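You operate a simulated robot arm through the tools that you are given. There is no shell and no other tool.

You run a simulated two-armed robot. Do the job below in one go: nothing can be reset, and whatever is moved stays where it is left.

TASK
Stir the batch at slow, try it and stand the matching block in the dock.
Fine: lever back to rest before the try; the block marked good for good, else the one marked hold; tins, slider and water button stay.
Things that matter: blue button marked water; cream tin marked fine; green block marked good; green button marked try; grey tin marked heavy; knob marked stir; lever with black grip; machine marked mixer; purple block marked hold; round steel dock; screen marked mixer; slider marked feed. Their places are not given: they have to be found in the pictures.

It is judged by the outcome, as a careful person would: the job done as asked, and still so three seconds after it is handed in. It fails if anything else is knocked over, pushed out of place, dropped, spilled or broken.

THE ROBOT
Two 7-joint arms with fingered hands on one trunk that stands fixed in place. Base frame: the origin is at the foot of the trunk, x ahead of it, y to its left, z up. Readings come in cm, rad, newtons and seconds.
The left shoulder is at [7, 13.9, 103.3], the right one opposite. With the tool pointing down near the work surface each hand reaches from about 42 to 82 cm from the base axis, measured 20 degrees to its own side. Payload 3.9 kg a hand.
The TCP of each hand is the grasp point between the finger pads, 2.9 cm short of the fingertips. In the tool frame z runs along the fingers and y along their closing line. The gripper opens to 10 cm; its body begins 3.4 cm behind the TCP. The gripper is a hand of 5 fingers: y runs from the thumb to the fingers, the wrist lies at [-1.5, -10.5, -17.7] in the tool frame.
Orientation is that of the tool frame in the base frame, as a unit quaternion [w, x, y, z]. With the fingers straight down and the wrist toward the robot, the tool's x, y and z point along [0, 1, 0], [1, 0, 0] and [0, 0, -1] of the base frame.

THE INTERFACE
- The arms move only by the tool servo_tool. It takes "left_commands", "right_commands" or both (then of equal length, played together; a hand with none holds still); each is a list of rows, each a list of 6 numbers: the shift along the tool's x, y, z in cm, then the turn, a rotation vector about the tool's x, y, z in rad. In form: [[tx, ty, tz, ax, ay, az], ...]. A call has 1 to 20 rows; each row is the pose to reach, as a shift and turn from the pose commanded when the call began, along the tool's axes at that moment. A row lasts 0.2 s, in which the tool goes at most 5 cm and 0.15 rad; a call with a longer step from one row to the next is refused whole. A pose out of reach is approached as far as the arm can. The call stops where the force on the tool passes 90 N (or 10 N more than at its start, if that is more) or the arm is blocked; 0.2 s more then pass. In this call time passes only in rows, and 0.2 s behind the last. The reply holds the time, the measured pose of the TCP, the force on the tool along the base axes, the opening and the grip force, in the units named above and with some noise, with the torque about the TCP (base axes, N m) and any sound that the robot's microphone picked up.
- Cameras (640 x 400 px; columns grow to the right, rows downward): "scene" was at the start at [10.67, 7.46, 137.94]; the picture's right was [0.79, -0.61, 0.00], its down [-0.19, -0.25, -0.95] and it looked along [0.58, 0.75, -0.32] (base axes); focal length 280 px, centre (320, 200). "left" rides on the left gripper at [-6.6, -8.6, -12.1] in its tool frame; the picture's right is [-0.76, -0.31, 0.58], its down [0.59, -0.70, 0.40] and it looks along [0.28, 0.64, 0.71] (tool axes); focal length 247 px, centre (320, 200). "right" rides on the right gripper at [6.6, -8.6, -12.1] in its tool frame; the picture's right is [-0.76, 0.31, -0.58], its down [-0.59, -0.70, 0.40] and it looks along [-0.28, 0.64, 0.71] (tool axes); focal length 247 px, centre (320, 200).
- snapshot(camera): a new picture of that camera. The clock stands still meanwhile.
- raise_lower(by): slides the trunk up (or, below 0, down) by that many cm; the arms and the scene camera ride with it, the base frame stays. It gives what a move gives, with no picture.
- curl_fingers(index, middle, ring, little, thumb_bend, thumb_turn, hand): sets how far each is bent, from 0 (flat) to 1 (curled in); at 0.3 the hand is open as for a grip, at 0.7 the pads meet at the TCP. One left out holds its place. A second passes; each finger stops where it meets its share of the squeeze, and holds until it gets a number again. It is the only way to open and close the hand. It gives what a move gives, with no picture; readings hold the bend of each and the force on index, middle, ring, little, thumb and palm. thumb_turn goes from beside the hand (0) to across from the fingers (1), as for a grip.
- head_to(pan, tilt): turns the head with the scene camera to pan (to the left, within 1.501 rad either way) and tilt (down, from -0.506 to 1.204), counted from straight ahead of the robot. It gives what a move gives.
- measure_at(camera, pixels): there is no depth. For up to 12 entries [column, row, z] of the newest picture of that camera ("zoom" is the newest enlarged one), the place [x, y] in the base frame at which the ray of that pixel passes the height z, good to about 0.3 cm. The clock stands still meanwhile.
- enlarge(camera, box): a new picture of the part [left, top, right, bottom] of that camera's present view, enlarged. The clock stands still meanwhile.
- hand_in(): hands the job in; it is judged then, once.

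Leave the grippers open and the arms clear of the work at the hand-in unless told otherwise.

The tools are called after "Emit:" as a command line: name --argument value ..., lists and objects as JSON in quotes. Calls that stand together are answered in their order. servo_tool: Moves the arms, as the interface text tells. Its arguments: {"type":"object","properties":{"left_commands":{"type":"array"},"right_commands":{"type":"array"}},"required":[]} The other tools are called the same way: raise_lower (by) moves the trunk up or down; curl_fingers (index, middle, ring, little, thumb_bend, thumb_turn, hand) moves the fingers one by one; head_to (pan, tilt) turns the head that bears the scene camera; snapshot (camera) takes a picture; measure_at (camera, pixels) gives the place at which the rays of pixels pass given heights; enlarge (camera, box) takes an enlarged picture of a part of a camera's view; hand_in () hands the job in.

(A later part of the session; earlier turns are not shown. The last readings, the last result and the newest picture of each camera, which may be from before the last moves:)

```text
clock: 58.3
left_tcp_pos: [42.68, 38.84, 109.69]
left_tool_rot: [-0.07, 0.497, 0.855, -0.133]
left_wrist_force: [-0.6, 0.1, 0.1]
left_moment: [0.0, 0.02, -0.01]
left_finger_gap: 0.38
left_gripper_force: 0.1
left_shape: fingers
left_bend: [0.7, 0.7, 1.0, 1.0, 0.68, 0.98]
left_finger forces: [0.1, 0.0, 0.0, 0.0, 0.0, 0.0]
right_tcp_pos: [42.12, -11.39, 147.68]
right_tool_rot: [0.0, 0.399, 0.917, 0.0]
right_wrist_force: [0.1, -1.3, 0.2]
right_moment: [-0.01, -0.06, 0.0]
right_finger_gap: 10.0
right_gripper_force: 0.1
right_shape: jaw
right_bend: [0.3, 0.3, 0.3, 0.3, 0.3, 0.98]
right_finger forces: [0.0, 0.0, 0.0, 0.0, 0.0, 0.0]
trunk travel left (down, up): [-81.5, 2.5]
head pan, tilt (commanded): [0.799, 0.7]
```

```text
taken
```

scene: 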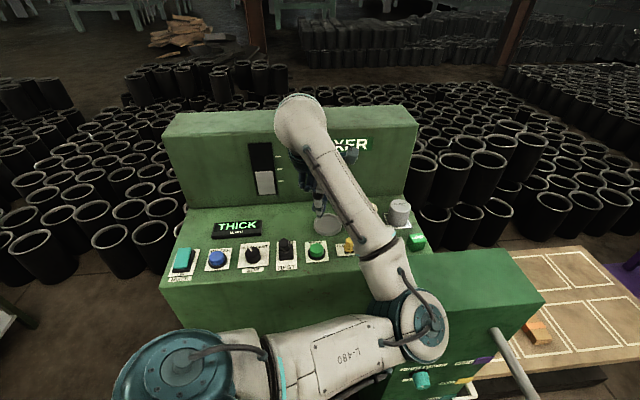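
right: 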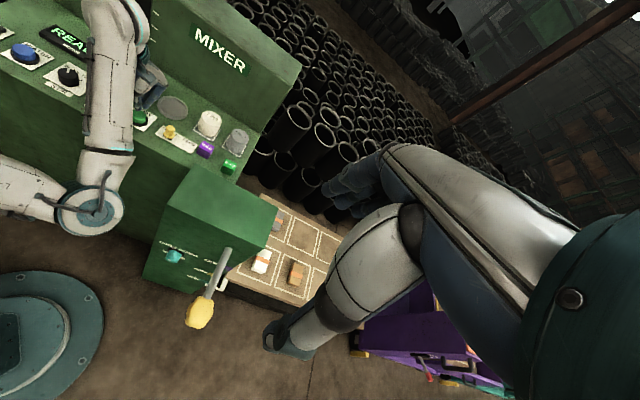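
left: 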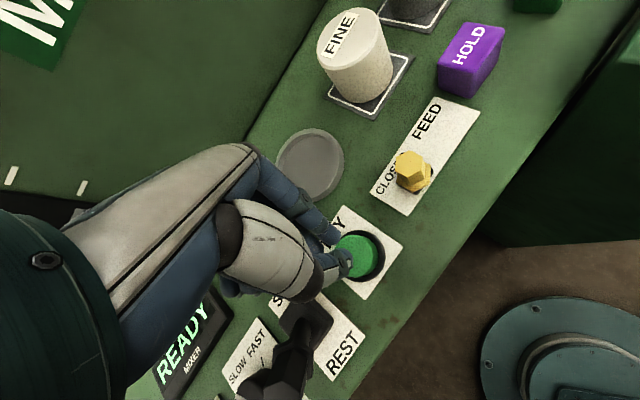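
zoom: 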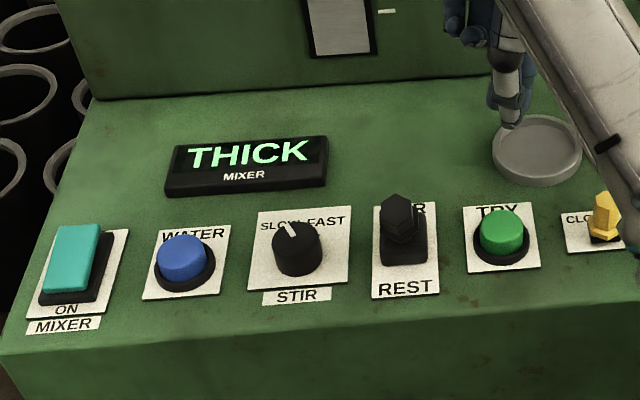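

The screen reads THICK, so not good: the purple HOLD block goes in the dock. Lever is at REST, knob at SLOW. I move the hand over the HOLD block (about (55.8, 28.9)), height z≈111, levelling the hand and turning it in line with the machine.

Emit:
servo_tool --left_commands '[[-2.5, 0.98, -0.5, -0.05, -0.007, -0.056], [-5.0, 1.96, -1.0, -0.1, -0.014, -0.112], [-7.55, 2.94, -1.5, -0.15, -0.02, -0.168], [-10.1, 3.9, -2.0, -0.2, -0.027, -0.225], [-12.6, 4.9, -2.5, -0.25, -0.034, -0.281], [-15.1, 5.87, -3.0, -0.3, -0.041, -0.337]]'

Emit:
snapshot --camera "left"

Emit:
snapshot --camera "scene"

Emit:
snapshot --camera "right"

```text
clock: 59.7
left_tcp_pos: [59.48, 35.07, 111.64]
left_tool_rot: [0.001, 0.35, 0.937, 0.0]
left_wrist_force: [0.6, 1.0, 0.2]
left_moment: [-0.01, -0.01, -0.02]
left_finger_gap: 0.37
left_gripper_force: 0.1
left_shape: fingers
left_bend: [0.7, 0.7, 1.0, 1.0, 0.68, 0.98]
left_finger forces: [0.0, 0.0, 0.0, 0.0, 0.0, 0.0]
left hand out of reach, approached as far as the arm can: row 3, 4, 5, 6
right_tcp_pos: [42.26, -11.44, 147.55]
right_tool_rot: [0.0, 0.399, 0.917, -0.001]
right_wrist_force: [0.2, 0.6, 0.0]
right_moment: [0.02, 0.04, 0.04]
right_finger_gap: 9.96
right_gripper_force: 0.1
right_shape: jaw
right_bend: [0.3, 0.3, 0.3, 0.3, 0.3, 0.98]
right_finger forces: [0.0, 0.0, 0.1, 0.0, 0.0, 0.1]
trunk travel left (down, up): [-81.5, 2.5]
head pan, tilt (commanded): [0.799, 0.7]
```

```text
taken
```

left: 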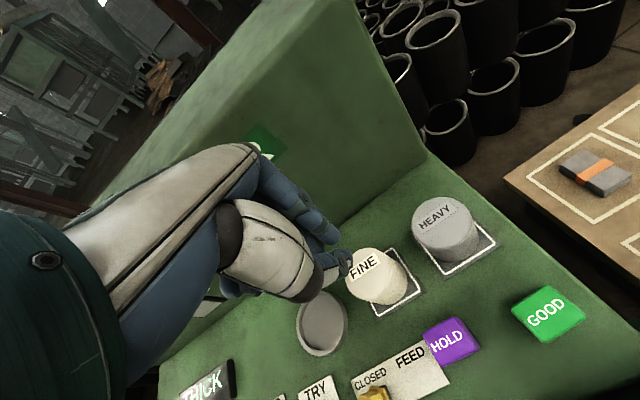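

```text
taken
```

scene: 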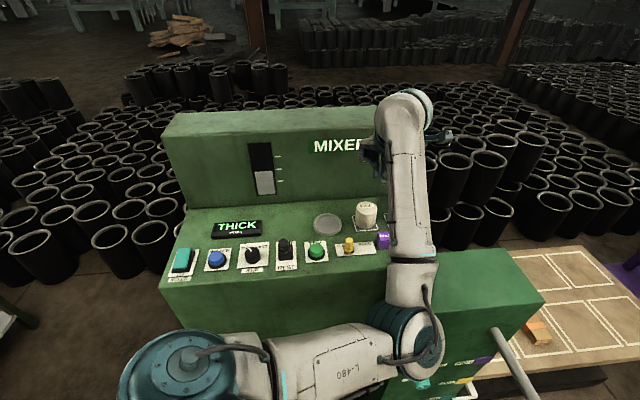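

```text
taken
```

right: 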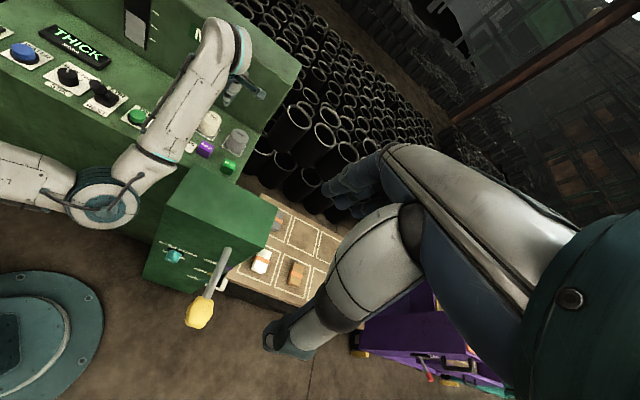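

Turning so far at this spot is beyond the wrist's limit; the hand stopped at (59.5, 35.1). A smaller turn (about 33°) should reach. From here HOLD is visible at (452,340); I measure its top corners to get its exact place and angle.

Emit:
enlarge --camera "left" --box '[400, 290, 600, 400]'

```text
3.20 times, centred on (500, 345) of left
```

zoom: 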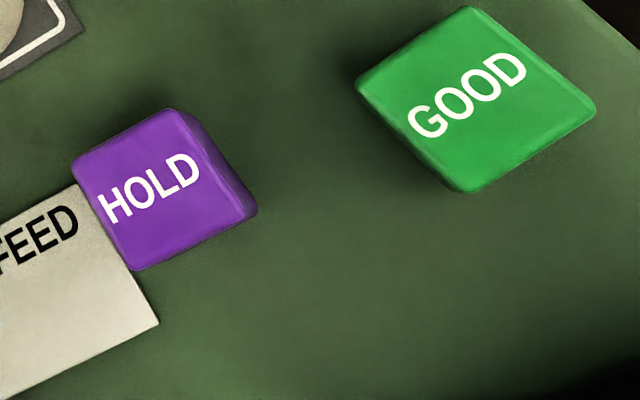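

I measure the HOLD top corners (72,163), (175,110), (243,222), (135,270) and GOOD's corners at z=96.5.

Emit:
measure_at --camera "zoom" --pixels '[[72, 163, 96.5], [175, 110, 96.5], [243, 222, 96.5], [135, 270, 96.5], [257, 208, 93], [356, 82, 96.5], [470, 8, 96.5], [596, 108, 96.5], [468, 192, 96.5], [78, 185, 93], [160, 322, 93]]'

```text
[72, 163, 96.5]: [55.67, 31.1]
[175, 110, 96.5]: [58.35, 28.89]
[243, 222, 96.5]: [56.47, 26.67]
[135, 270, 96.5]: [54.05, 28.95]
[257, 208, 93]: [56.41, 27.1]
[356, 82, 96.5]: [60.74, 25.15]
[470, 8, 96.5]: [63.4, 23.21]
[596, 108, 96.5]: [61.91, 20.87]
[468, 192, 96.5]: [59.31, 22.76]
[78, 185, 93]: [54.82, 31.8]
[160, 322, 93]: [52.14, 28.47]
```

HOLD's centre is (56.1, 28.9), its faces turned about 50°. I move there with the hand turned back to about 33° (0.28 rad clockwise).

Emit:
servo_tool --left_commands '[[-0.5, -2.3, 0.2, 0, 0, 0.09], [-1.0, -4.6, 0.4, 0, 0, 0.19], [-1.5, -6.9, 0.6, 0, 0, 0.28], [-1.5, -6.9, 0.6, 0, 0, 0.28]]'

Emit:
snapshot --camera "left"

Emit:
snapshot --camera "right"

Emit:
snapshot --camera "scene"

```text
clock: 60.7
left_tcp_pos: [58.03, 33.99, 111.91]
left_tool_rot: [0.001, 0.477, 0.879, 0.0]
left_wrist_force: [-0.1, 0.6, -0.6]
left_moment: [-0.06, 0.0, 0.0]
left_finger_gap: 0.4
left_gripper_force: 0.0
left_shape: fingers
left_bend: [0.7, 0.7, 1.0, 1.0, 0.68, 0.98]
left_finger forces: [0.0, 0.1, 0.0, 0.0, 0.0, 0.1]
left hand out of reach, approached as far as the arm can: row 1, 2, 3, 4
right_tcp_pos: [42.11, -11.46, 147.7]
right_tool_rot: [0.001, 0.399, 0.917, -0.001]
right_wrist_force: [-0.3, 0.0, 0.2]
right_moment: [-0.02, 0.02, 0.02]
right_finger_gap: 9.96
right_gripper_force: 0.0
right_shape: jaw
right_bend: [0.3, 0.3, 0.3, 0.3, 0.3, 0.98]
right_finger forces: [0.0, 0.2, 0.0, 0.1, 0.0, 0.0]
trunk travel left (down, up): [-81.5, 2.5]
head pan, tilt (commanded): [0.799, 0.7]
```

```text
taken
```

left: 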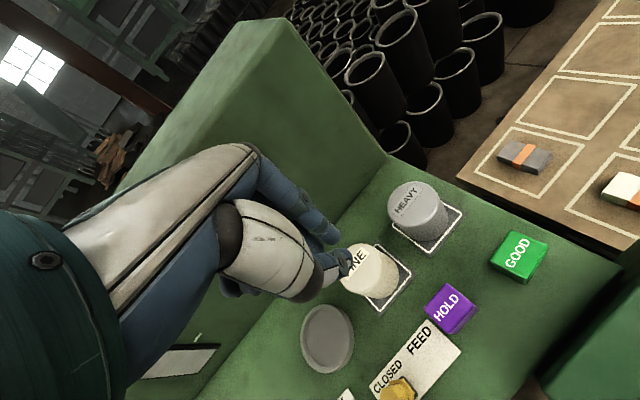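

```text
taken
```

right: 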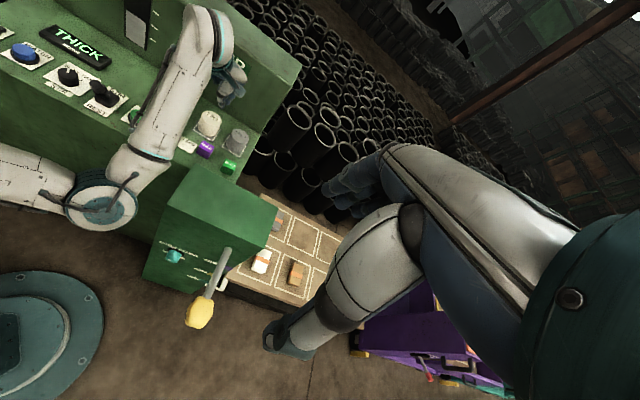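

```text
taken
```

scene: 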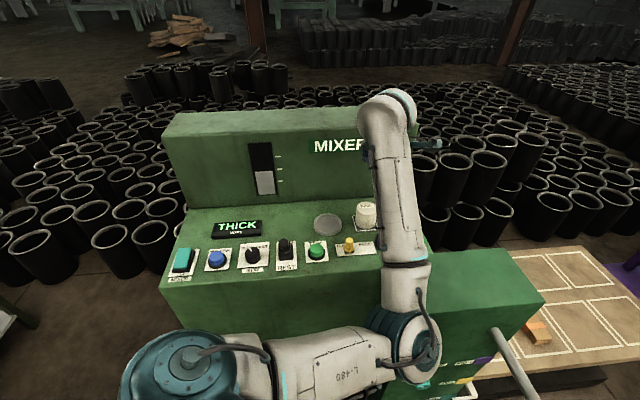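

Still stopped short at (58.0, 34.0): in this elbow-in posture the shoulder is at its limit. Turning the hand clockwise brought the elbow up earlier, so I rise 5 cm and turn 0.75 rad clockwise, then look.

Emit:
servo_tool --left_commands '[[0, 0, -1, 0, 0, 0.12], [0, 0, -2, 0, 0, 0.25], [0, 0, -3, 0, 0, 0.38], [0, 0, -4, 0, 0, 0.5], [0, 0, -5, 0, 0, 0.63], [0, 0, -5, 0, 0, 0.75]]'

Emit:
snapshot --camera "scene"

Emit:
snapshot --camera "left"

Emit:
snapshot --camera "right"

```text
clock: 62.1
left_tcp_pos: [57.88, 33.8, 117.01]
left_tool_rot: [0.0, 0.766, 0.643, 0.001]
left_wrist_force: [-0.1, -0.4, 0.6]
left_moment: [-0.03, -0.05, -0.02]
left_finger_gap: 0.38
left_gripper_force: 0.0
left_shape: fingers
left_bend: [0.7, 0.7, 1.0, 1.0, 0.68, 0.98]
left_finger forces: [0.0, 0.0, 0.1, 0.0, 0.0, 0.0]
right_tcp_pos: [42.05, -11.44, 147.59]
right_tool_rot: [-0.001, 0.4, 0.917, 0.0]
right_wrist_force: [1.1, -0.8, -0.5]
right_moment: [0.02, -0.01, -0.03]
right_finger_gap: 10.0
right_gripper_force: 0.0
right_shape: jaw
right_bend: [0.3, 0.3, 0.3, 0.3, 0.3, 0.98]
right_finger forces: [0.0, 0.0, 0.0, 0.0, 0.0, 0.1]
trunk travel left (down, up): [-81.5, 2.5]
head pan, tilt (commanded): [0.799, 0.7]
```

```text
taken
```

scene: 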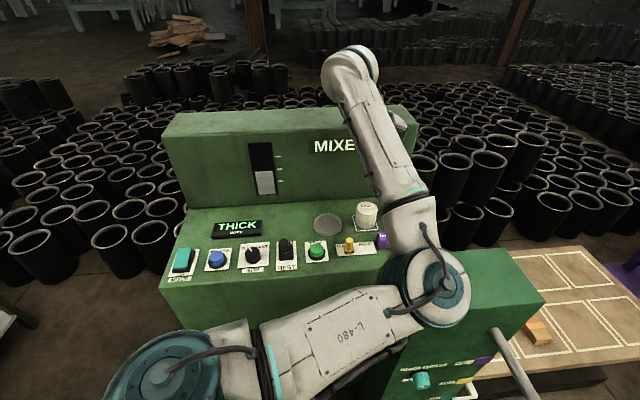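

```text
taken
```

left: 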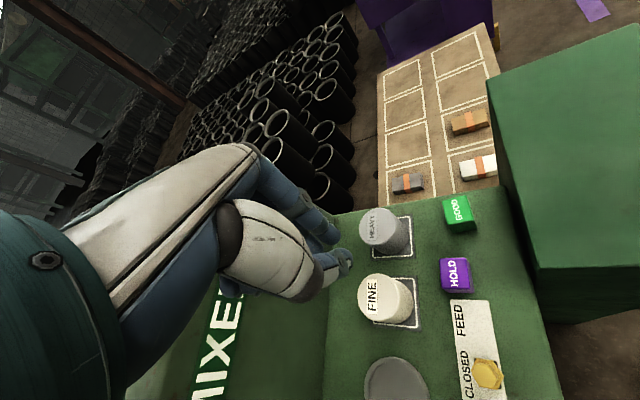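

```text
taken
```

right: 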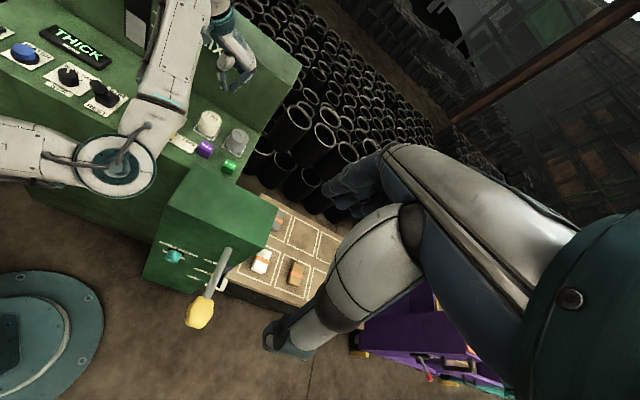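

Reached (hand now at -10°) with the elbow higher. I continue: over the HOLD block at (56.1, 28.9) with the hand turned to about -41°, so that it can grip the block's left and right faces.

Emit:
servo_tool --left_commands '[[-1.3, -0.2, 0, 0, 0, 0.13], [-2.6, -0.4, 0, 0, 0, 0.27], [-3.9, -0.7, 0, 0, 0, 0.41], [-5.1, -0.92, 0, 0, 0, 0.54], [-5.1, -0.92, 0, 0, 0, 0.54]]'

Emit:
snapshot --camera "scene"

Emit:
snapshot --camera "left"

Emit:
snapshot --camera "right"

```text
clock: 63.3
left_tcp_pos: [57.21, 30.19, 118.15]
left_tool_rot: [-0.001, 0.909, 0.416, 0.001]
left_wrist_force: [-0.2, -0.3, -0.1]
left_moment: [-0.01, -0.02, -0.01]
left_finger_gap: 0.38
left_gripper_force: 0.1
left_shape: fingers
left_bend: [0.7, 0.7, 1.0, 1.0, 0.68, 0.98]
left_finger forces: [0.0, 0.0, 0.1, 0.0, 0.0, 0.0]
left hand out of reach, approached as far as the arm can: row 3, 4, 5
right_tcp_pos: [42.0, -11.49, 147.57]
right_tool_rot: [0.0, 0.4, 0.917, 0.001]
right_wrist_force: [0.1, -0.6, 0.3]
right_moment: [0.02, -0.01, 0.0]
right_finger_gap: 9.97
right_gripper_force: 0.0
right_shape: jaw
right_bend: [0.3, 0.3, 0.3, 0.3, 0.3, 0.98]
right_finger forces: [0.0, 0.0, 0.1, 0.0, 0.1, 0.1]
trunk travel left (down, up): [-81.5, 2.5]
head pan, tilt (commanded): [0.799, 0.7]
```

```text
taken
```

scene: 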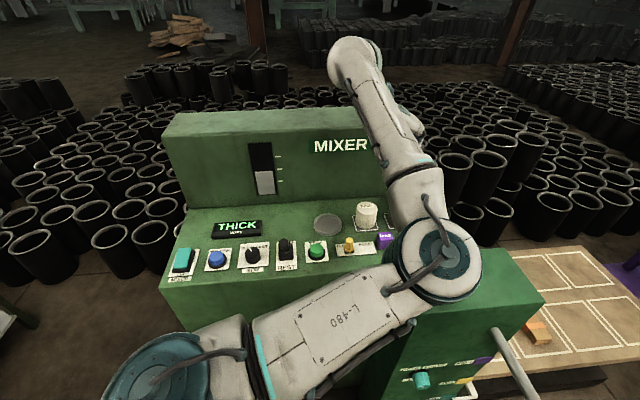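

```text
taken
```

left: 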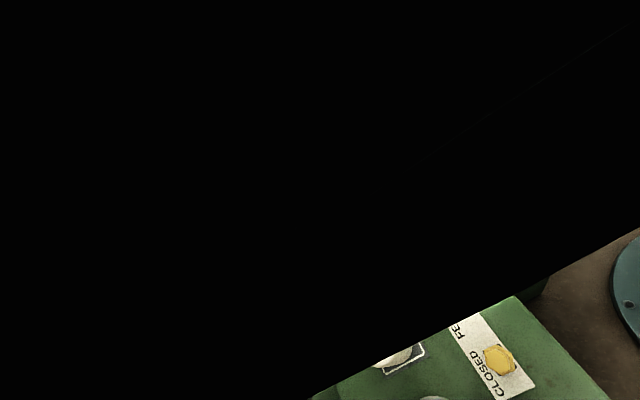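

```text
taken
```

right: 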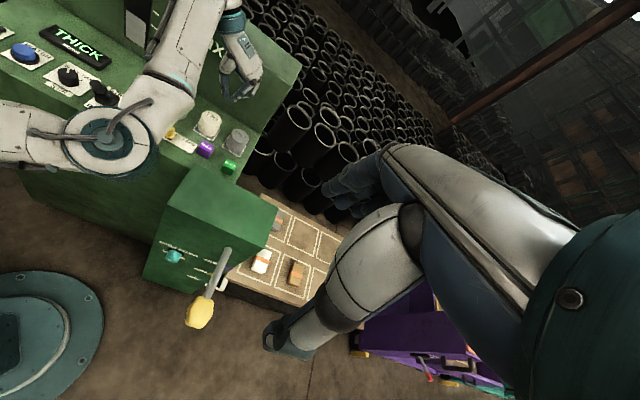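

The forearm now blocks the hand camera: wrist bent too far, so this turn is not usable. I go back the other way: a middle turn of about +15°, over the block, and lower (z≈108), where the arm is less constrained.

Emit:
servo_tool --left_commands '[[0, 0, 0, 0, 0, -0.14], [0, 0, 0, 0, 0, -0.28], [-0.3, 0, 1, 0, 0, -0.42], [-0.6, 0, 2.5, 0, 0, -0.56], [-0.9, 0, 4.5, 0, 0, -0.7], [-1.2, 0, 6.5, 0, 0, -0.84], [-1.7, 0, 8.5, 0, 0, -0.97], [-1.7, 0, 10, 0, 0, -0.97]]'

Emit:
snapshot --camera "scene"

Emit:
snapshot --camera "left"

Emit:
snapshot --camera "right"

```text
clock: 65.1
left_tcp_pos: [57.2, 31.89, 108.55]
left_tool_rot: [0.001, 0.609, 0.793, 0.002]
left_wrist_force: [-0.4, -0.5, -0.4]
left_moment: [0.0, 0.01, -0.01]
left_finger_gap: 0.4
left_gripper_force: 0.0
left_shape: fingers
left_bend: [0.7, 0.7, 1.0, 1.0, 0.68, 0.98]
left_finger forces: [0.0, 0.0, 0.1, 0.0, 0.0, 0.1]
left hand out of reach, approached as far as the arm can: row 1, 6, 7, 8
right_tcp_pos: [42.21, -11.29, 147.61]
right_tool_rot: [0.0, 0.4, 0.916, 0.0]
right_wrist_force: [0.6, 0.4, 0.2]
right_moment: [0.0, 0.01, -0.01]
right_finger_gap: 9.99
right_gripper_force: 0.0
right_shape: jaw
right_bend: [0.3, 0.3, 0.3, 0.3, 0.3, 0.98]
right_finger forces: [0.1, 0.0, 0.1, 0.0, 0.0, 0.1]
trunk travel left (down, up): [-81.5, 2.5]
head pan, tilt (commanded): [0.799, 0.7]
```

```text
taken
```

scene: 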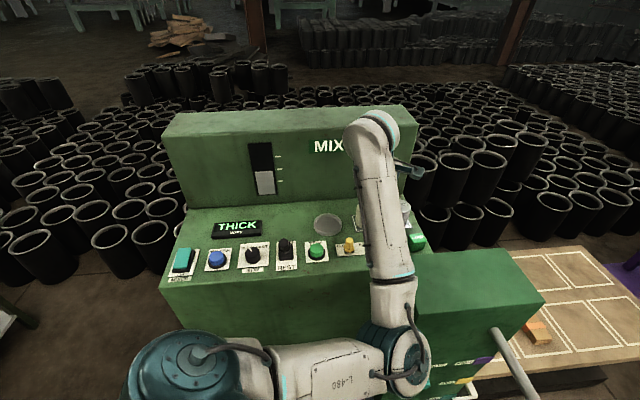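

```text
taken
```

left: 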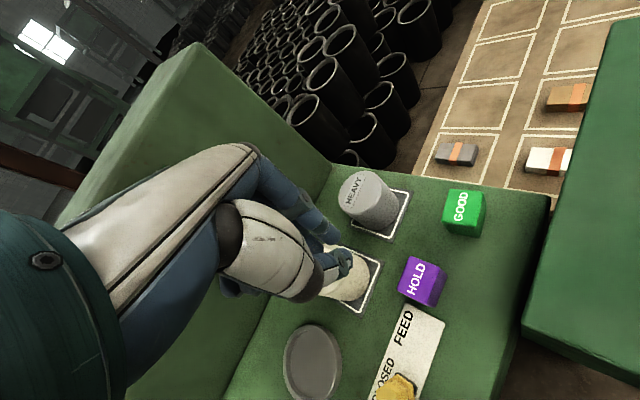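

```text
taken
```

right: 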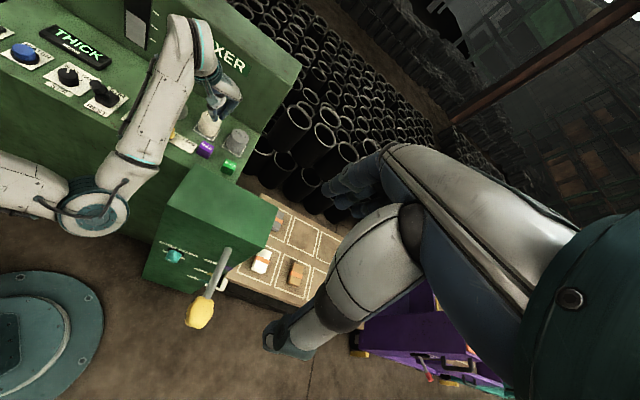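

The elbow-in posture keeps stopping short of the block. Near full stretch the elbow can change sides, so I lift the hand high (to about (42, 40, 140)) while turning it to -41°, so that the elbow can come up and outward, then look.

Emit:
servo_tool --left_commands '[[0.5, -0.7, -4, 0, 0, 0.1], [1.5, -1.8, -8, 0, 0, 0.2], [2.8, -3.1, -12, 0, 0, 0.31], [4.2, -4.6, -16, 0, 0, 0.42], [5.7, -6.2, -20, 0, 0, 0.53], [7.2, -7.8, -24, 0, 0, 0.64], [8.7, -9.4, -27.5, 0, 0, 0.75], [10.2, -11.0, -30.5, 0, 0, 0.86], [11.7, -12.6, -32, 0, 0, 0.97]]'

Emit:
snapshot --camera "scene"

Emit:
snapshot --camera "right"

Emit:
snapshot --camera "left"

```text
clock: 67.1
left_tcp_pos: [49.22, 39.52, 141.49]
left_tool_rot: [0.006, 0.903, 0.429, 0.005]
left_wrist_force: [0.8, 0.6, 0.4]
left_moment: [-0.04, 0.01, 0.01]
left_finger_gap: 0.36
left_gripper_force: 0.1
left_shape: fingers
left_bend: [0.7, 0.7, 1.0, 1.0, 0.68, 0.98]
left_finger forces: [0.1, 0.1, 0.0, 0.1, 0.1, 0.0]
left hand out of reach, approached as far as the arm can: row 8, 9
right_tcp_pos: [42.39, -10.79, 147.53]
right_tool_rot: [-0.001, 0.399, 0.917, -0.003]
right_wrist_force: [0.2, 1.1, 0.1]
right_moment: [-0.04, 0.02, 0.0]
right_finger_gap: 9.98
right_gripper_force: 0.0
right_shape: jaw
right_bend: [0.3, 0.3, 0.3, 0.3, 0.3, 0.98]
right_finger forces: [0.0, 0.1, 0.1, 0.0, 0.0, 0.0]
trunk travel left (down, up): [-81.5, 2.5]
head pan, tilt (commanded): [0.799, 0.7]
```

```text
taken
```

scene: 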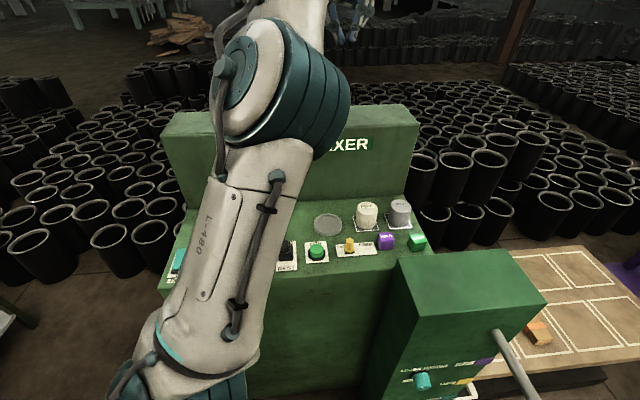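

```text
taken
```

right: 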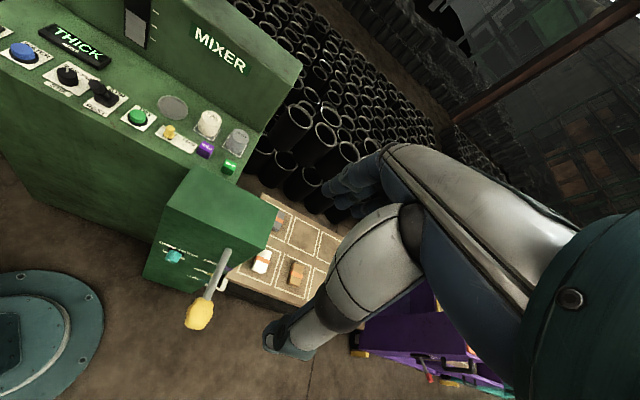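

```text
taken
```

left: 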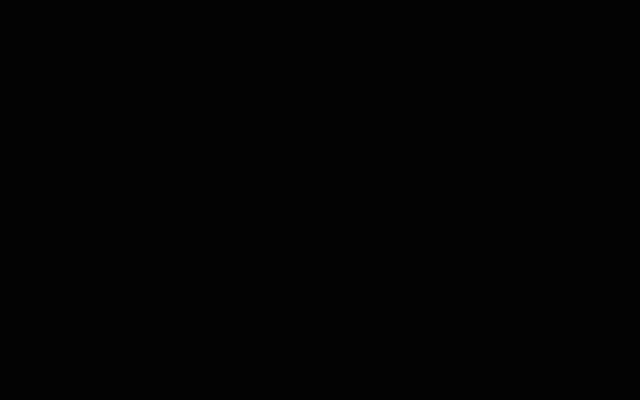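

The elbow is now up (disc at 260,90), but at -41° the forearm covers the hand camera. With the elbow up I come back down toward the block at a natural turn of about +25°, to (56.1, 28.9, 118).

Emit:
servo_tool --left_commands '[[0, 0, 2, 0, 0, -0.13], [-0.4, 1.3, 4, 0, 0, -0.26], [-0.8, 2.6, 7, 0, 0, -0.39], [-1.3, 4, 10, 0, 0, -0.52], [-1.8, 5.5, 13, 0, 0, -0.65], [-2.3, 7, 16, 0, 0, -0.78], [-2.8, 8.7, 19, 0, 0, -0.9], [-3.4, 10.4, 22, 0, 0, -1.02], [-3.85, 12.05, 23.5, 0, 0, -1.12]]'

Emit:
snapshot --camera "scene"

Emit:
snapshot --camera "right"

Emit:
snapshot --camera "left"

```text
clock: 69.1
left_tcp_pos: [57.13, 31.63, 119.08]
left_tool_rot: [0.0, 0.55, 0.835, 0.001]
left_wrist_force: [0.3, 0.1, 0.0]
left_moment: [-0.02, -0.01, 0.03]
left_finger_gap: 0.39
left_gripper_force: 0.1
left_shape: fingers
left_bend: [0.7, 0.7, 1.0, 1.0, 0.68, 0.98]
left_finger forces: [0.1, 0.0, 0.0, 0.1, 0.0, 0.0]
left hand out of reach, approached as far as the arm can: row 8, 9
right_tcp_pos: [42.1, -11.44, 147.59]
right_tool_rot: [-0.001, 0.4, 0.916, 0.0]
right_wrist_force: [-0.5, 0.7, 1.0]
right_moment: [-0.02, -0.02, 0.0]
right_finger_gap: 9.99
right_gripper_force: 0.0
right_shape: jaw
right_bend: [0.3, 0.3, 0.3, 0.3, 0.3, 0.98]
right_finger forces: [0.0, 0.1, 0.1, 0.1, 0.0, 0.0]
trunk travel left (down, up): [-81.5, 2.5]
head pan, tilt (commanded): [0.799, 0.7]
```

```text
taken
```

scene: 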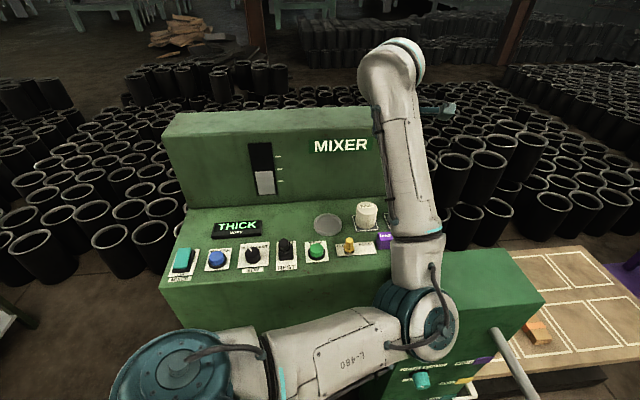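

```text
taken
```

right: 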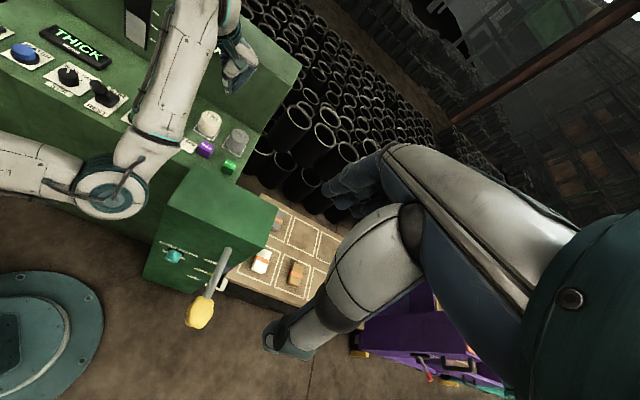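

```text
taken
```

left: 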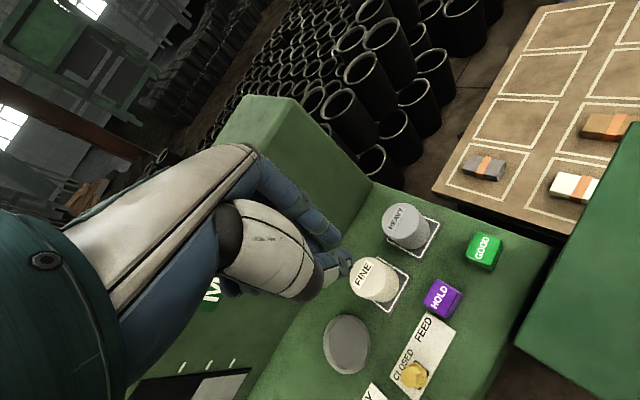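

The elbow comes in again and the wrist stays limited to about 16° left of the shoulder line. Tilting the hand (wrist forward) and rolling it slightly moves the wrist to where the arm can go. I try that: turn ~45° (nearly square to the block), tilt 0.4 rad, roll -0.15 rad, over (56.1, 28.9, 110).

Emit:
servo_tool --left_commands '[[0, 0, 0, 0.073, -0.044, -0.081], [-0.5, -0.5, 1.5, 0.146, -0.088, -0.162], [-1.0, -1.0, 4, 0.22, -0.133, -0.242], [-1.5, -1.5, 6.5, 0.293, -0.177, -0.323], [-2.1, -2.0, 9, 0.366, -0.221, -0.404], [-2.1, -2.0, 9, 0.366, -0.221, -0.404]]'

Emit:
snapshot --camera "scene"

Emit:
snapshot --camera "right"

Emit:
snapshot --camera "left"

```text
clock: 70.5
left_tcp_pos: [56.07, 29.13, 110.15]
left_tool_rot: [-0.006, 0.358, 0.91, -0.209]
left_wrist_force: [0.0, 0.0, -0.3]
left_moment: [0.0, -0.02, -0.01]
left_finger_gap: 0.4
left_gripper_force: 0.0
left_shape: fingers
left_bend: [0.7, 0.7, 1.0, 1.0, 0.68, 0.98]
left_finger forces: [0.0, 0.0, 0.1, 0.0, 0.0, 0.0]
right_tcp_pos: [42.02, -11.39, 147.61]
right_tool_rot: [0.0, 0.4, 0.917, 0.0]
right_wrist_force: [-0.3, -0.3, 0.2]
right_moment: [0.02, -0.01, 0.0]
right_finger_gap: 9.97
right_gripper_force: 0.0
right_shape: jaw
right_bend: [0.3, 0.3, 0.3, 0.3, 0.3, 0.98]
right_finger forces: [0.1, 0.0, 0.1, 0.0, 0.1, 0.0]
trunk travel left (down, up): [-81.5, 2.5]
head pan, tilt (commanded): [0.799, 0.7]
```

```text
taken
```

scene: 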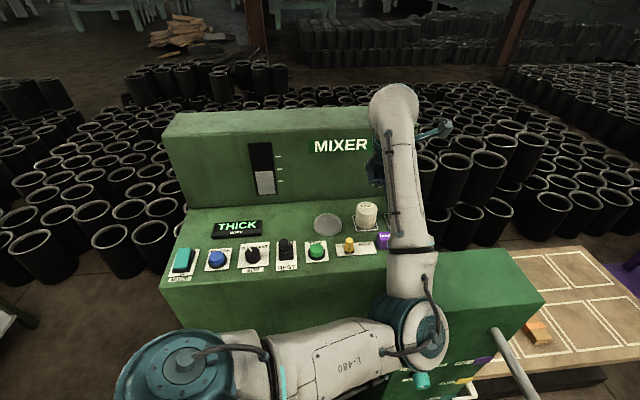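

```text
taken
```

right: 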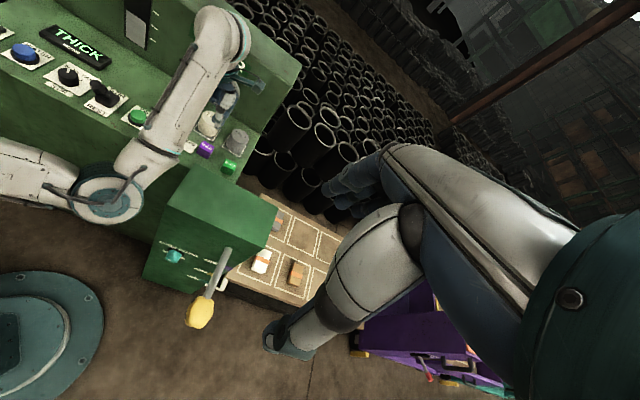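

```text
taken
```

left: 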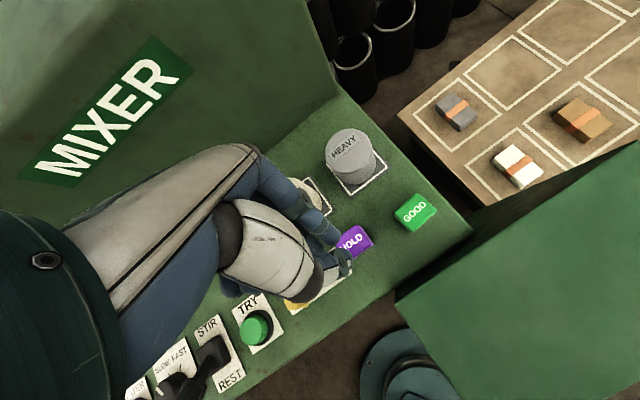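

Now the hand is right above the HOLD block with no reach trouble. Before going down I check the FINE tin's height, since my knuckles will come near it: tin top in scene at about (366,208) and in right picture at about (205,120).

Emit:
enlarge --camera "scene" --box '[310, 180, 450, 270]'

Emit:
enlarge --camera "right" --box '[150, 60, 290, 190]'

```text
4.44 times, centred on (380, 225) of scene
```

zoom: 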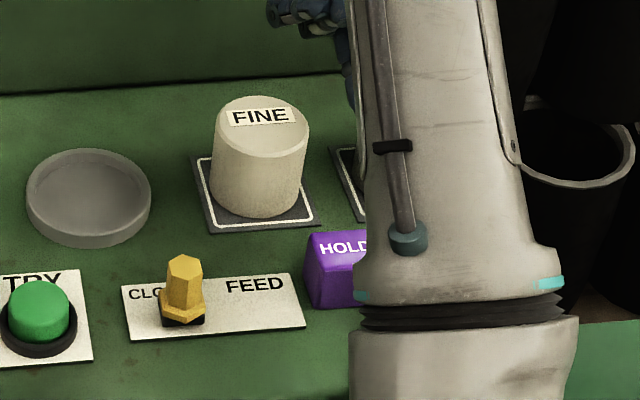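

```text
3.08 times, centred on (220, 125) of right
```

zoom: 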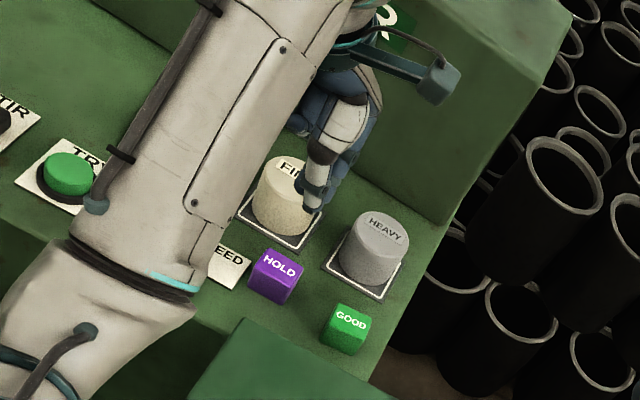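

I compute the tin's height from its front edge: base front at scene (366,229), top front at (367,216.5).

Emit:
measure_at --camera "scene" --pixels '[[366, 228.8, 93], [366.9, 216.2, 97], [366.9, 216.2, 98], [366.9, 216.2, 99], [366.9, 216.2, 100], [366.9, 206.5, 98], [366.9, 206.5, 99], [366.9, 206.5, 100], [366.9, 194, 93]]'

Emit:
measure_at --camera "right" --pixels '[[208, 120, 98], [208, 120, 99], [208, 120, 100]]'

```text
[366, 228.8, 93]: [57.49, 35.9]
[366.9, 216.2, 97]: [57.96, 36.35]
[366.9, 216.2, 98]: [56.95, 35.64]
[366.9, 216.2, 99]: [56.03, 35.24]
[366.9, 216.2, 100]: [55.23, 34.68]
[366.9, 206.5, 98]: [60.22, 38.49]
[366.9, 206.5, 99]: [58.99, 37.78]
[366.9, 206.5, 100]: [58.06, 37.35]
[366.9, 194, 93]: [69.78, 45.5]
```

```text
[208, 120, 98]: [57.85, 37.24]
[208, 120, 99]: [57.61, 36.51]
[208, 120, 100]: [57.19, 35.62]
```

The tin is only about 4.5 cm tall (top z≈97.5), so the knuckles pass above it. I open index, middle and thumb to 0.48 and come down to TCP (56.5, 29.9, 99.5).

Emit:
curl_fingers --hand "left" --index 0.48 --middle 0.48 --thumb_bend 0.48

Emit:
servo_tool --left_commands '[[0.41, 1.23, 2.33, 0, 0, 0], [0.82, 2.46, 4.67, 0, 0, 0], [1.24, 3.7, 7.0, 0, 0, 0], [1.65, 4.93, 9.34, 0, 0, 0]]'

Emit:
snapshot --camera "left"

Emit:
enlarge --camera "right" --box '[130, 60, 310, 230]'

Emit:
snapshot --camera "scene"

```text
clock: 71.5
left_tcp_pos: [56.08, 29.08, 110.31]
left_tool_rot: [-0.007, 0.359, 0.909, -0.21]
left_wrist_force: [-0.1, 0.9, 0.4]
left_moment: [-0.01, 0.0, 0.0]
left_finger_gap: 5.47
left_gripper_force: 0.0
left_shape: fingers
left_bend: [0.48, 0.48, 1.0, 1.0, 0.48, 0.98]
left_finger forces: [0.0, 0.0, 0.0, 0.1, 0.0, 0.0]
right_tcp_pos: [42.02, -11.34, 147.55]
right_tool_rot: [0.0, 0.4, 0.917, 0.0]
right_wrist_force: [0.4, 0.3, -0.1]
right_moment: [0.01, -0.01, 0.0]
right_finger_gap: 9.95
right_gripper_force: 0.0
right_shape: jaw
right_bend: [0.3, 0.3, 0.3, 0.3, 0.3, 0.98]
right_finger forces: [0.0, 0.1, 0.1, 0.1, 0.1, 0.0]
trunk travel left (down, up): [-81.5, 2.5]
head pan, tilt (commanded): [0.799, 0.7]
```

```text
clock: 72.5
left_tcp_pos: [56.62, 30.26, 99.68]
left_tool_rot: [-0.004, 0.356, 0.911, -0.208]
left_wrist_force: [0.8, 0.1, -0.7]
left_moment: [0.04, -0.02, 0.02]
left_finger_gap: 5.49
left_gripper_force: 0.6
left_shape: fingers
left_bend: [0.48, 0.48, 1.0, 1.0, 0.48, 0.98]
left_finger forces: [0.0, 0.3, 0.1, 0.0, 0.0, 0.0]
right_tcp_pos: [42.09, -11.51, 147.61]
right_tool_rot: [0.0, 0.399, 0.917, 0.0]
right_wrist_force: [-0.1, -0.2, 0.0]
right_moment: [0.0, -0.02, -0.01]
right_finger_gap: 10.0
right_gripper_force: 0.1
right_shape: jaw
right_bend: [0.3, 0.3, 0.3, 0.3, 0.3, 0.98]
right_finger forces: [0.1, 0.0, 0.1, 0.1, 0.0, 0.0]
trunk travel left (down, up): [-81.5, 2.5]
head pan, tilt (commanded): [0.799, 0.7]
```

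```text
taken
```

left: 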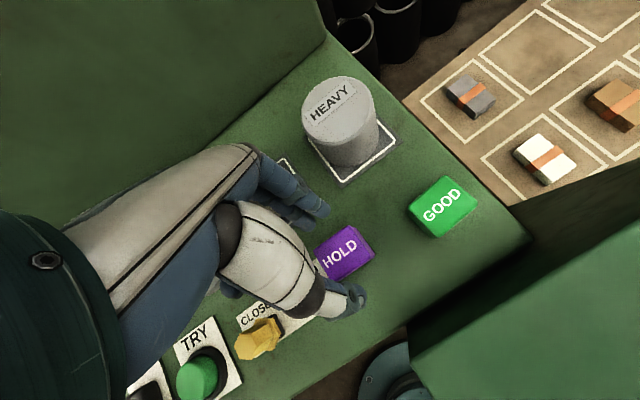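

```text
2.35 times, centred on (220, 145) of right
```

zoom: 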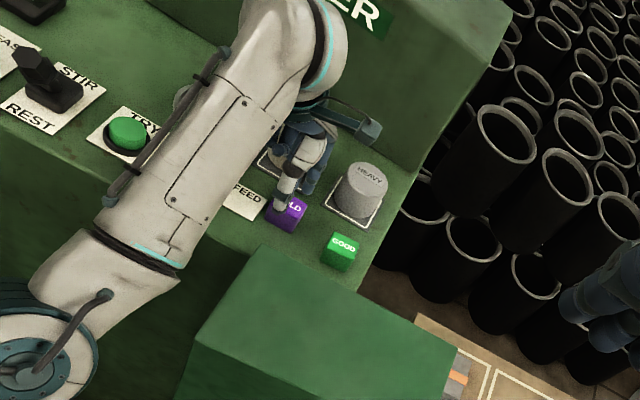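

```text
taken
```

scene: 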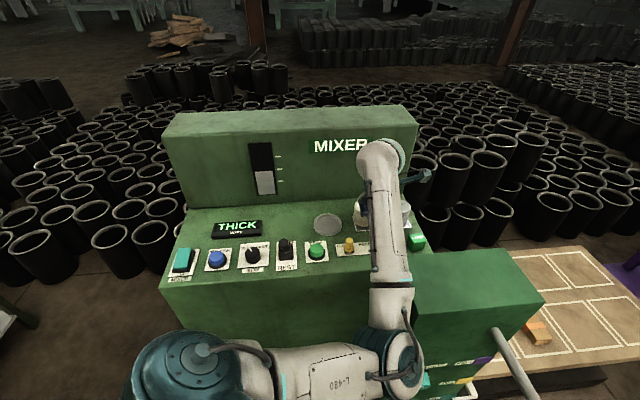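

The HOLD block (345,252) lies between index/middle and the thumb tip, as computed. I lower the last 2 cm slowly.

Emit:
servo_tool --left_commands '[[0.03, 0.2, 0.7, 0, 0, 0], [0.06, 0.41, 1.35, 0, 0, 0], [0.09, 0.61, 2.03, 0, 0, 0]]'

Emit:
enlarge --camera "left" --box '[240, 160, 440, 340]'

Emit:
enlarge --camera "right" --box '[200, 80, 310, 190]'

```text
clock: 73.3
left_tcp_pos: [56.65, 30.32, 97.9]
left_tool_rot: [-0.003, 0.354, 0.913, -0.203]
left_wrist_force: [0.0, -1.0, 0.1]
left_moment: [0.0, -0.01, 0.01]
left_finger_gap: 5.47
left_gripper_force: 0.3
left_shape: fingers
left_bend: [0.48, 0.48, 1.0, 1.0, 0.48, 0.98]
left_finger forces: [0.0, 0.1, 0.0, 0.1, 0.0, 0.1]
right_tcp_pos: [42.14, -11.41, 147.55]
right_tool_rot: [-0.001, 0.4, 0.917, 0.0]
right_wrist_force: [-0.2, 0.0, -0.8]
right_moment: [0.01, 0.01, 0.0]
right_finger_gap: 9.98
right_gripper_force: 0.1
right_shape: jaw
right_bend: [0.3, 0.3, 0.3, 0.3, 0.3, 0.98]
right_finger forces: [0.1, 0.0, 0.0, 0.1, 0.0, 0.0]
trunk travel left (down, up): [-81.5, 2.5]
head pan, tilt (commanded): [0.799, 0.7]
```

```text
2.22 times, centred on (340, 250) of left
```

zoom: 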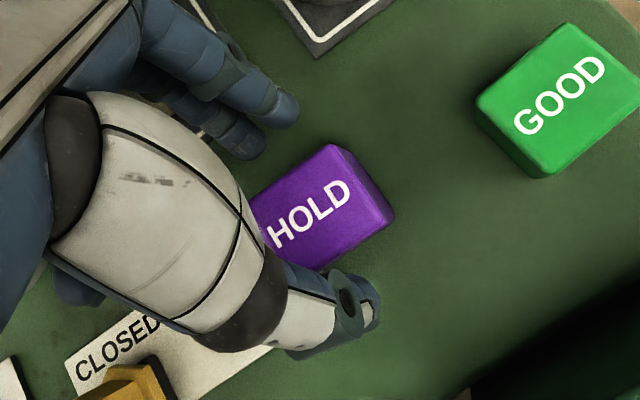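

```text
3.64 times, centred on (255, 135) of right
```

zoom: 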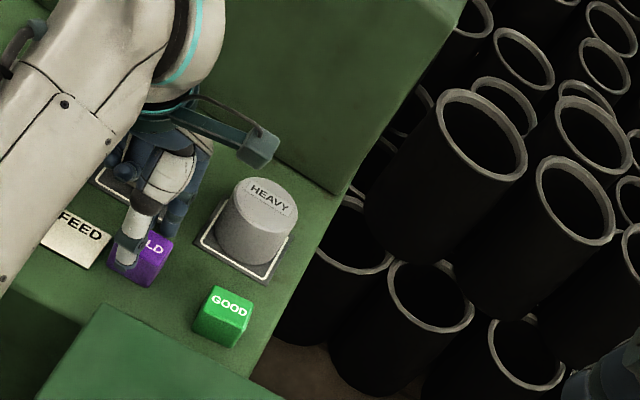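

Fingers are on both sides of the block but a little high (TCP z 97.9). I go another 0.9 cm down.

Emit:
servo_tool --left_commands '[[0, 0.04, 0.48, 0, 0, 0], [0, 0.08, 0.95, 0, 0, 0], [0, 0.08, 0.95, 0, 0, 0]]'

Emit:
enlarge --camera "left" --box '[240, 160, 440, 340]'

```text
clock: 74.1
left_tcp_pos: [56.55, 30.36, 97.53]
left_tool_rot: [0.0, 0.353, 0.914, -0.2]
left_wrist_force: [1.7, 2.1, 10.1]
left_moment: [0.28, -0.16, -0.04]
left_finger_gap: 5.5
left_gripper_force: 4.8
left_shape: fingers
left_bend: [0.48, 0.49, 1.0, 1.0, 0.48, 0.98]
left_finger forces: [0.1, 9.9, 0.0, 0.0, 0.0, 0.0]
right_tcp_pos: [42.11, -11.51, 147.7]
right_tool_rot: [0.0, 0.4, 0.916, 0.001]
right_wrist_force: [0.2, 0.4, -0.6]
right_moment: [0.02, -0.02, 0.04]
right_finger_gap: 9.97
right_gripper_force: 0.1
right_shape: jaw
right_bend: [0.3, 0.3, 0.3, 0.3, 0.3, 0.98]
right_finger forces: [0.0, 0.1, 0.0, 0.2, 0.0, 0.1]
trunk travel left (down, up): [-81.5, 2.5]
head pan, tilt (commanded): [0.799, 0.7]
```

```text
2.22 times, centred on (340, 250) of left
```

zoom: 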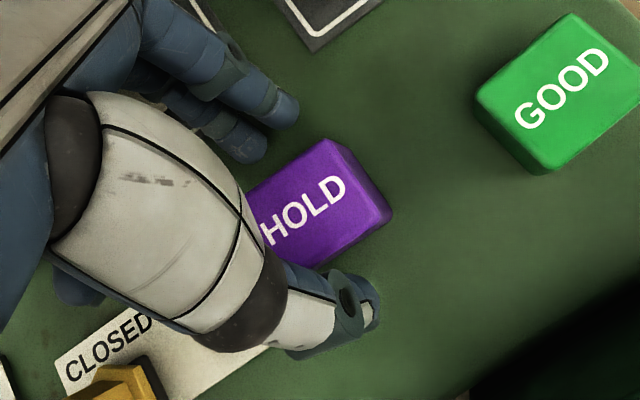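

The middle fingertip touched the panel (9.9 N), and with this much tilt the block would be gripped askew. I lift straight up again and re-plan: less tilt, a bit of roll instead, and a lower trunk where the arm follows more exactly.

Emit:
servo_tool --left_commands '[[-0.28, -0.77, -1.83, 0, 0, 0], [-0.7, -1.93, -4.56, 0, 0, 0], [-1.25, -3.47, -8.2, 0, 0, 0], [-1.8, -5.0, -11.9, 0, 0, 0], [-2.36, -6.5, -15.5, 0, 0, 0]]'

Emit:
snapshot --camera "left"

```text
clock: 75.3
left_tcp_pos: [56.38, 29.28, 113.74]
left_tool_rot: [-0.009, 0.36, 0.909, -0.21]
left_wrist_force: [-0.1, 0.6, 0.0]
left_moment: [0.0, 0.05, -0.01]
left_finger_gap: 5.47
left_gripper_force: 0.1
left_shape: fingers
left_bend: [0.48, 0.48, 1.0, 1.0, 0.48, 0.98]
left_finger forces: [0.0, 0.0, 0.1, 0.0, 0.1, 0.1]
right_tcp_pos: [41.99, -11.53, 147.64]
right_tool_rot: [0.001, 0.399, 0.917, 0.001]
right_wrist_force: [0.6, 1.2, -0.3]
right_moment: [0.02, -0.02, -0.01]
right_finger_gap: 9.99
right_gripper_force: 0.1
right_shape: jaw
right_bend: [0.3, 0.3, 0.3, 0.3, 0.3, 0.98]
right_finger forces: [0.0, 0.0, 0.0, 0.0, 0.0, 0.0]
trunk travel left (down, up): [-81.5, 2.5]
head pan, tilt (commanded): [0.799, 0.7]
```

```text
taken
```

left: 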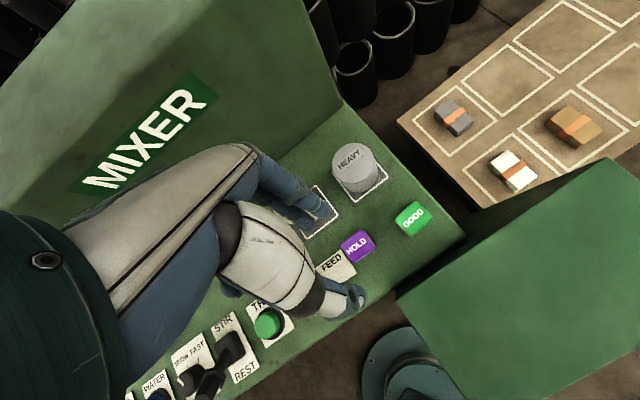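

Block stayed in place. I go up 5 cm more and lower the trunk 11 cm (hand then at about z≈108), and check the elbow against the box.

Emit:
servo_tool --left_commands '[[-0.35, -0.97, -2.3, 0, 0, 0], [-0.7, -1.93, -4.56, 0, 0, 0]]'

Emit:
raise_lower --by -11

Emit:
snapshot --camera "scene"

Emit:
snapshot --camera "right"

```text
clock: 75.9
left_tcp_pos: [56.62, 29.44, 118.42]
left_tool_rot: [-0.008, 0.36, 0.909, -0.21]
left_wrist_force: [0.3, -0.1, -0.5]
left_moment: [-0.01, 0.0, 0.01]
left_finger_gap: 5.47
left_gripper_force: 0.0
left_shape: fingers
left_bend: [0.48, 0.48, 1.0, 1.0, 0.48, 0.98]
left_finger forces: [0.0, 0.0, 0.0, 0.0, 0.0, 0.0]
left hand out of reach, approached as far as the arm can: row 2
right_tcp_pos: [42.12, -11.46, 147.59]
right_tool_rot: [0.0, 0.4, 0.917, 0.001]
right_wrist_force: [0.0, 0.3, 0.1]
right_moment: [-0.04, -0.04, -0.01]
right_finger_gap: 9.99
right_gripper_force: 0.1
right_shape: jaw
right_bend: [0.3, 0.3, 0.3, 0.3, 0.3, 0.98]
right_finger forces: [0.0, 0.0, 0.1, 0.1, 0.1, 0.0]
trunk travel left (down, up): [-81.5, 2.5]
head pan, tilt (commanded): [0.799, 0.7]
```

```text
clock: 77.3
left_tcp_pos: [56.65, 29.55, 107.5]
left_tool_rot: [-0.008, 0.36, 0.909, -0.21]
left_wrist_force: [0.9, -0.6, -0.5]
left_moment: [0.0, 0.02, -0.02]
left_finger_gap: 5.48
left_gripper_force: 0.1
left_shape: fingers
left_bend: [0.48, 0.48, 1.0, 1.0, 0.48, 0.98]
left_finger forces: [0.0, 0.0, 0.0, 0.0, 0.0, 0.1]
right_tcp_pos: [42.17, -11.34, 136.65]
right_tool_rot: [0.0, 0.399, 0.917, 0.0]
right_wrist_force: [-0.2, -0.9, 0.3]
right_moment: [0.0, -0.01, 0.01]
right_finger_gap: 9.99
right_gripper_force: 0.0
right_shape: jaw
right_bend: [0.3, 0.3, 0.3, 0.3, 0.3, 0.98]
right_finger forces: [0.0, 0.0, 0.0, 0.0, 0.0, 0.0]
trunk travel left (down, up): [-70.5, 13.5]
head pan, tilt (commanded): [0.799, 0.7]
```

```text
taken
```

scene: 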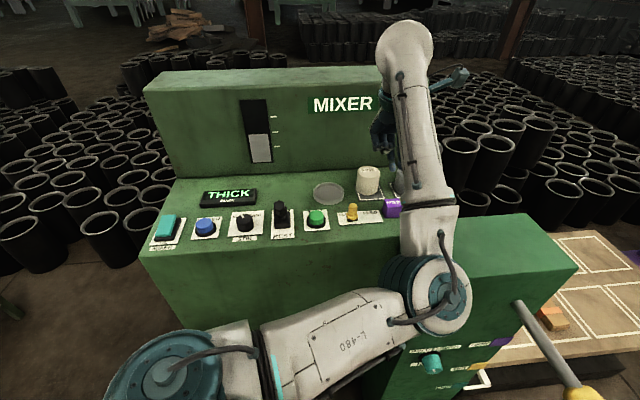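

```text
taken
```

right: 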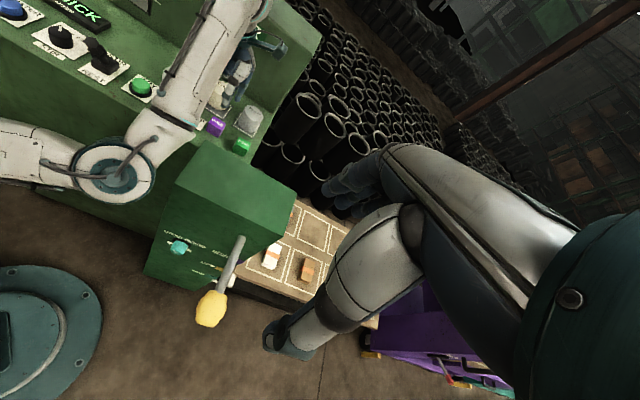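

I triangulate the elbow: right picture (118,172), scene picture (440,294).

Emit:
measure_at --camera "right" --pixels '[[118, 172, 100], [118, 172, 105], [118, 172, 110], [176, 182, 99]]'

Emit:
measure_at --camera "scene" --pixels '[[440, 294, 100], [440, 294, 105], [440, 294, 110], [455, 310, 99]]'

```text
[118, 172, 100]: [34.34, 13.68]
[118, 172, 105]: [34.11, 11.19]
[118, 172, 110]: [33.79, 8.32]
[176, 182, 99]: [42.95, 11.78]
```

```text
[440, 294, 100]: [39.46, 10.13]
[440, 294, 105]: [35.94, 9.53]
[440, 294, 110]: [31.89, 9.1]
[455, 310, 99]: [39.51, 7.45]
```

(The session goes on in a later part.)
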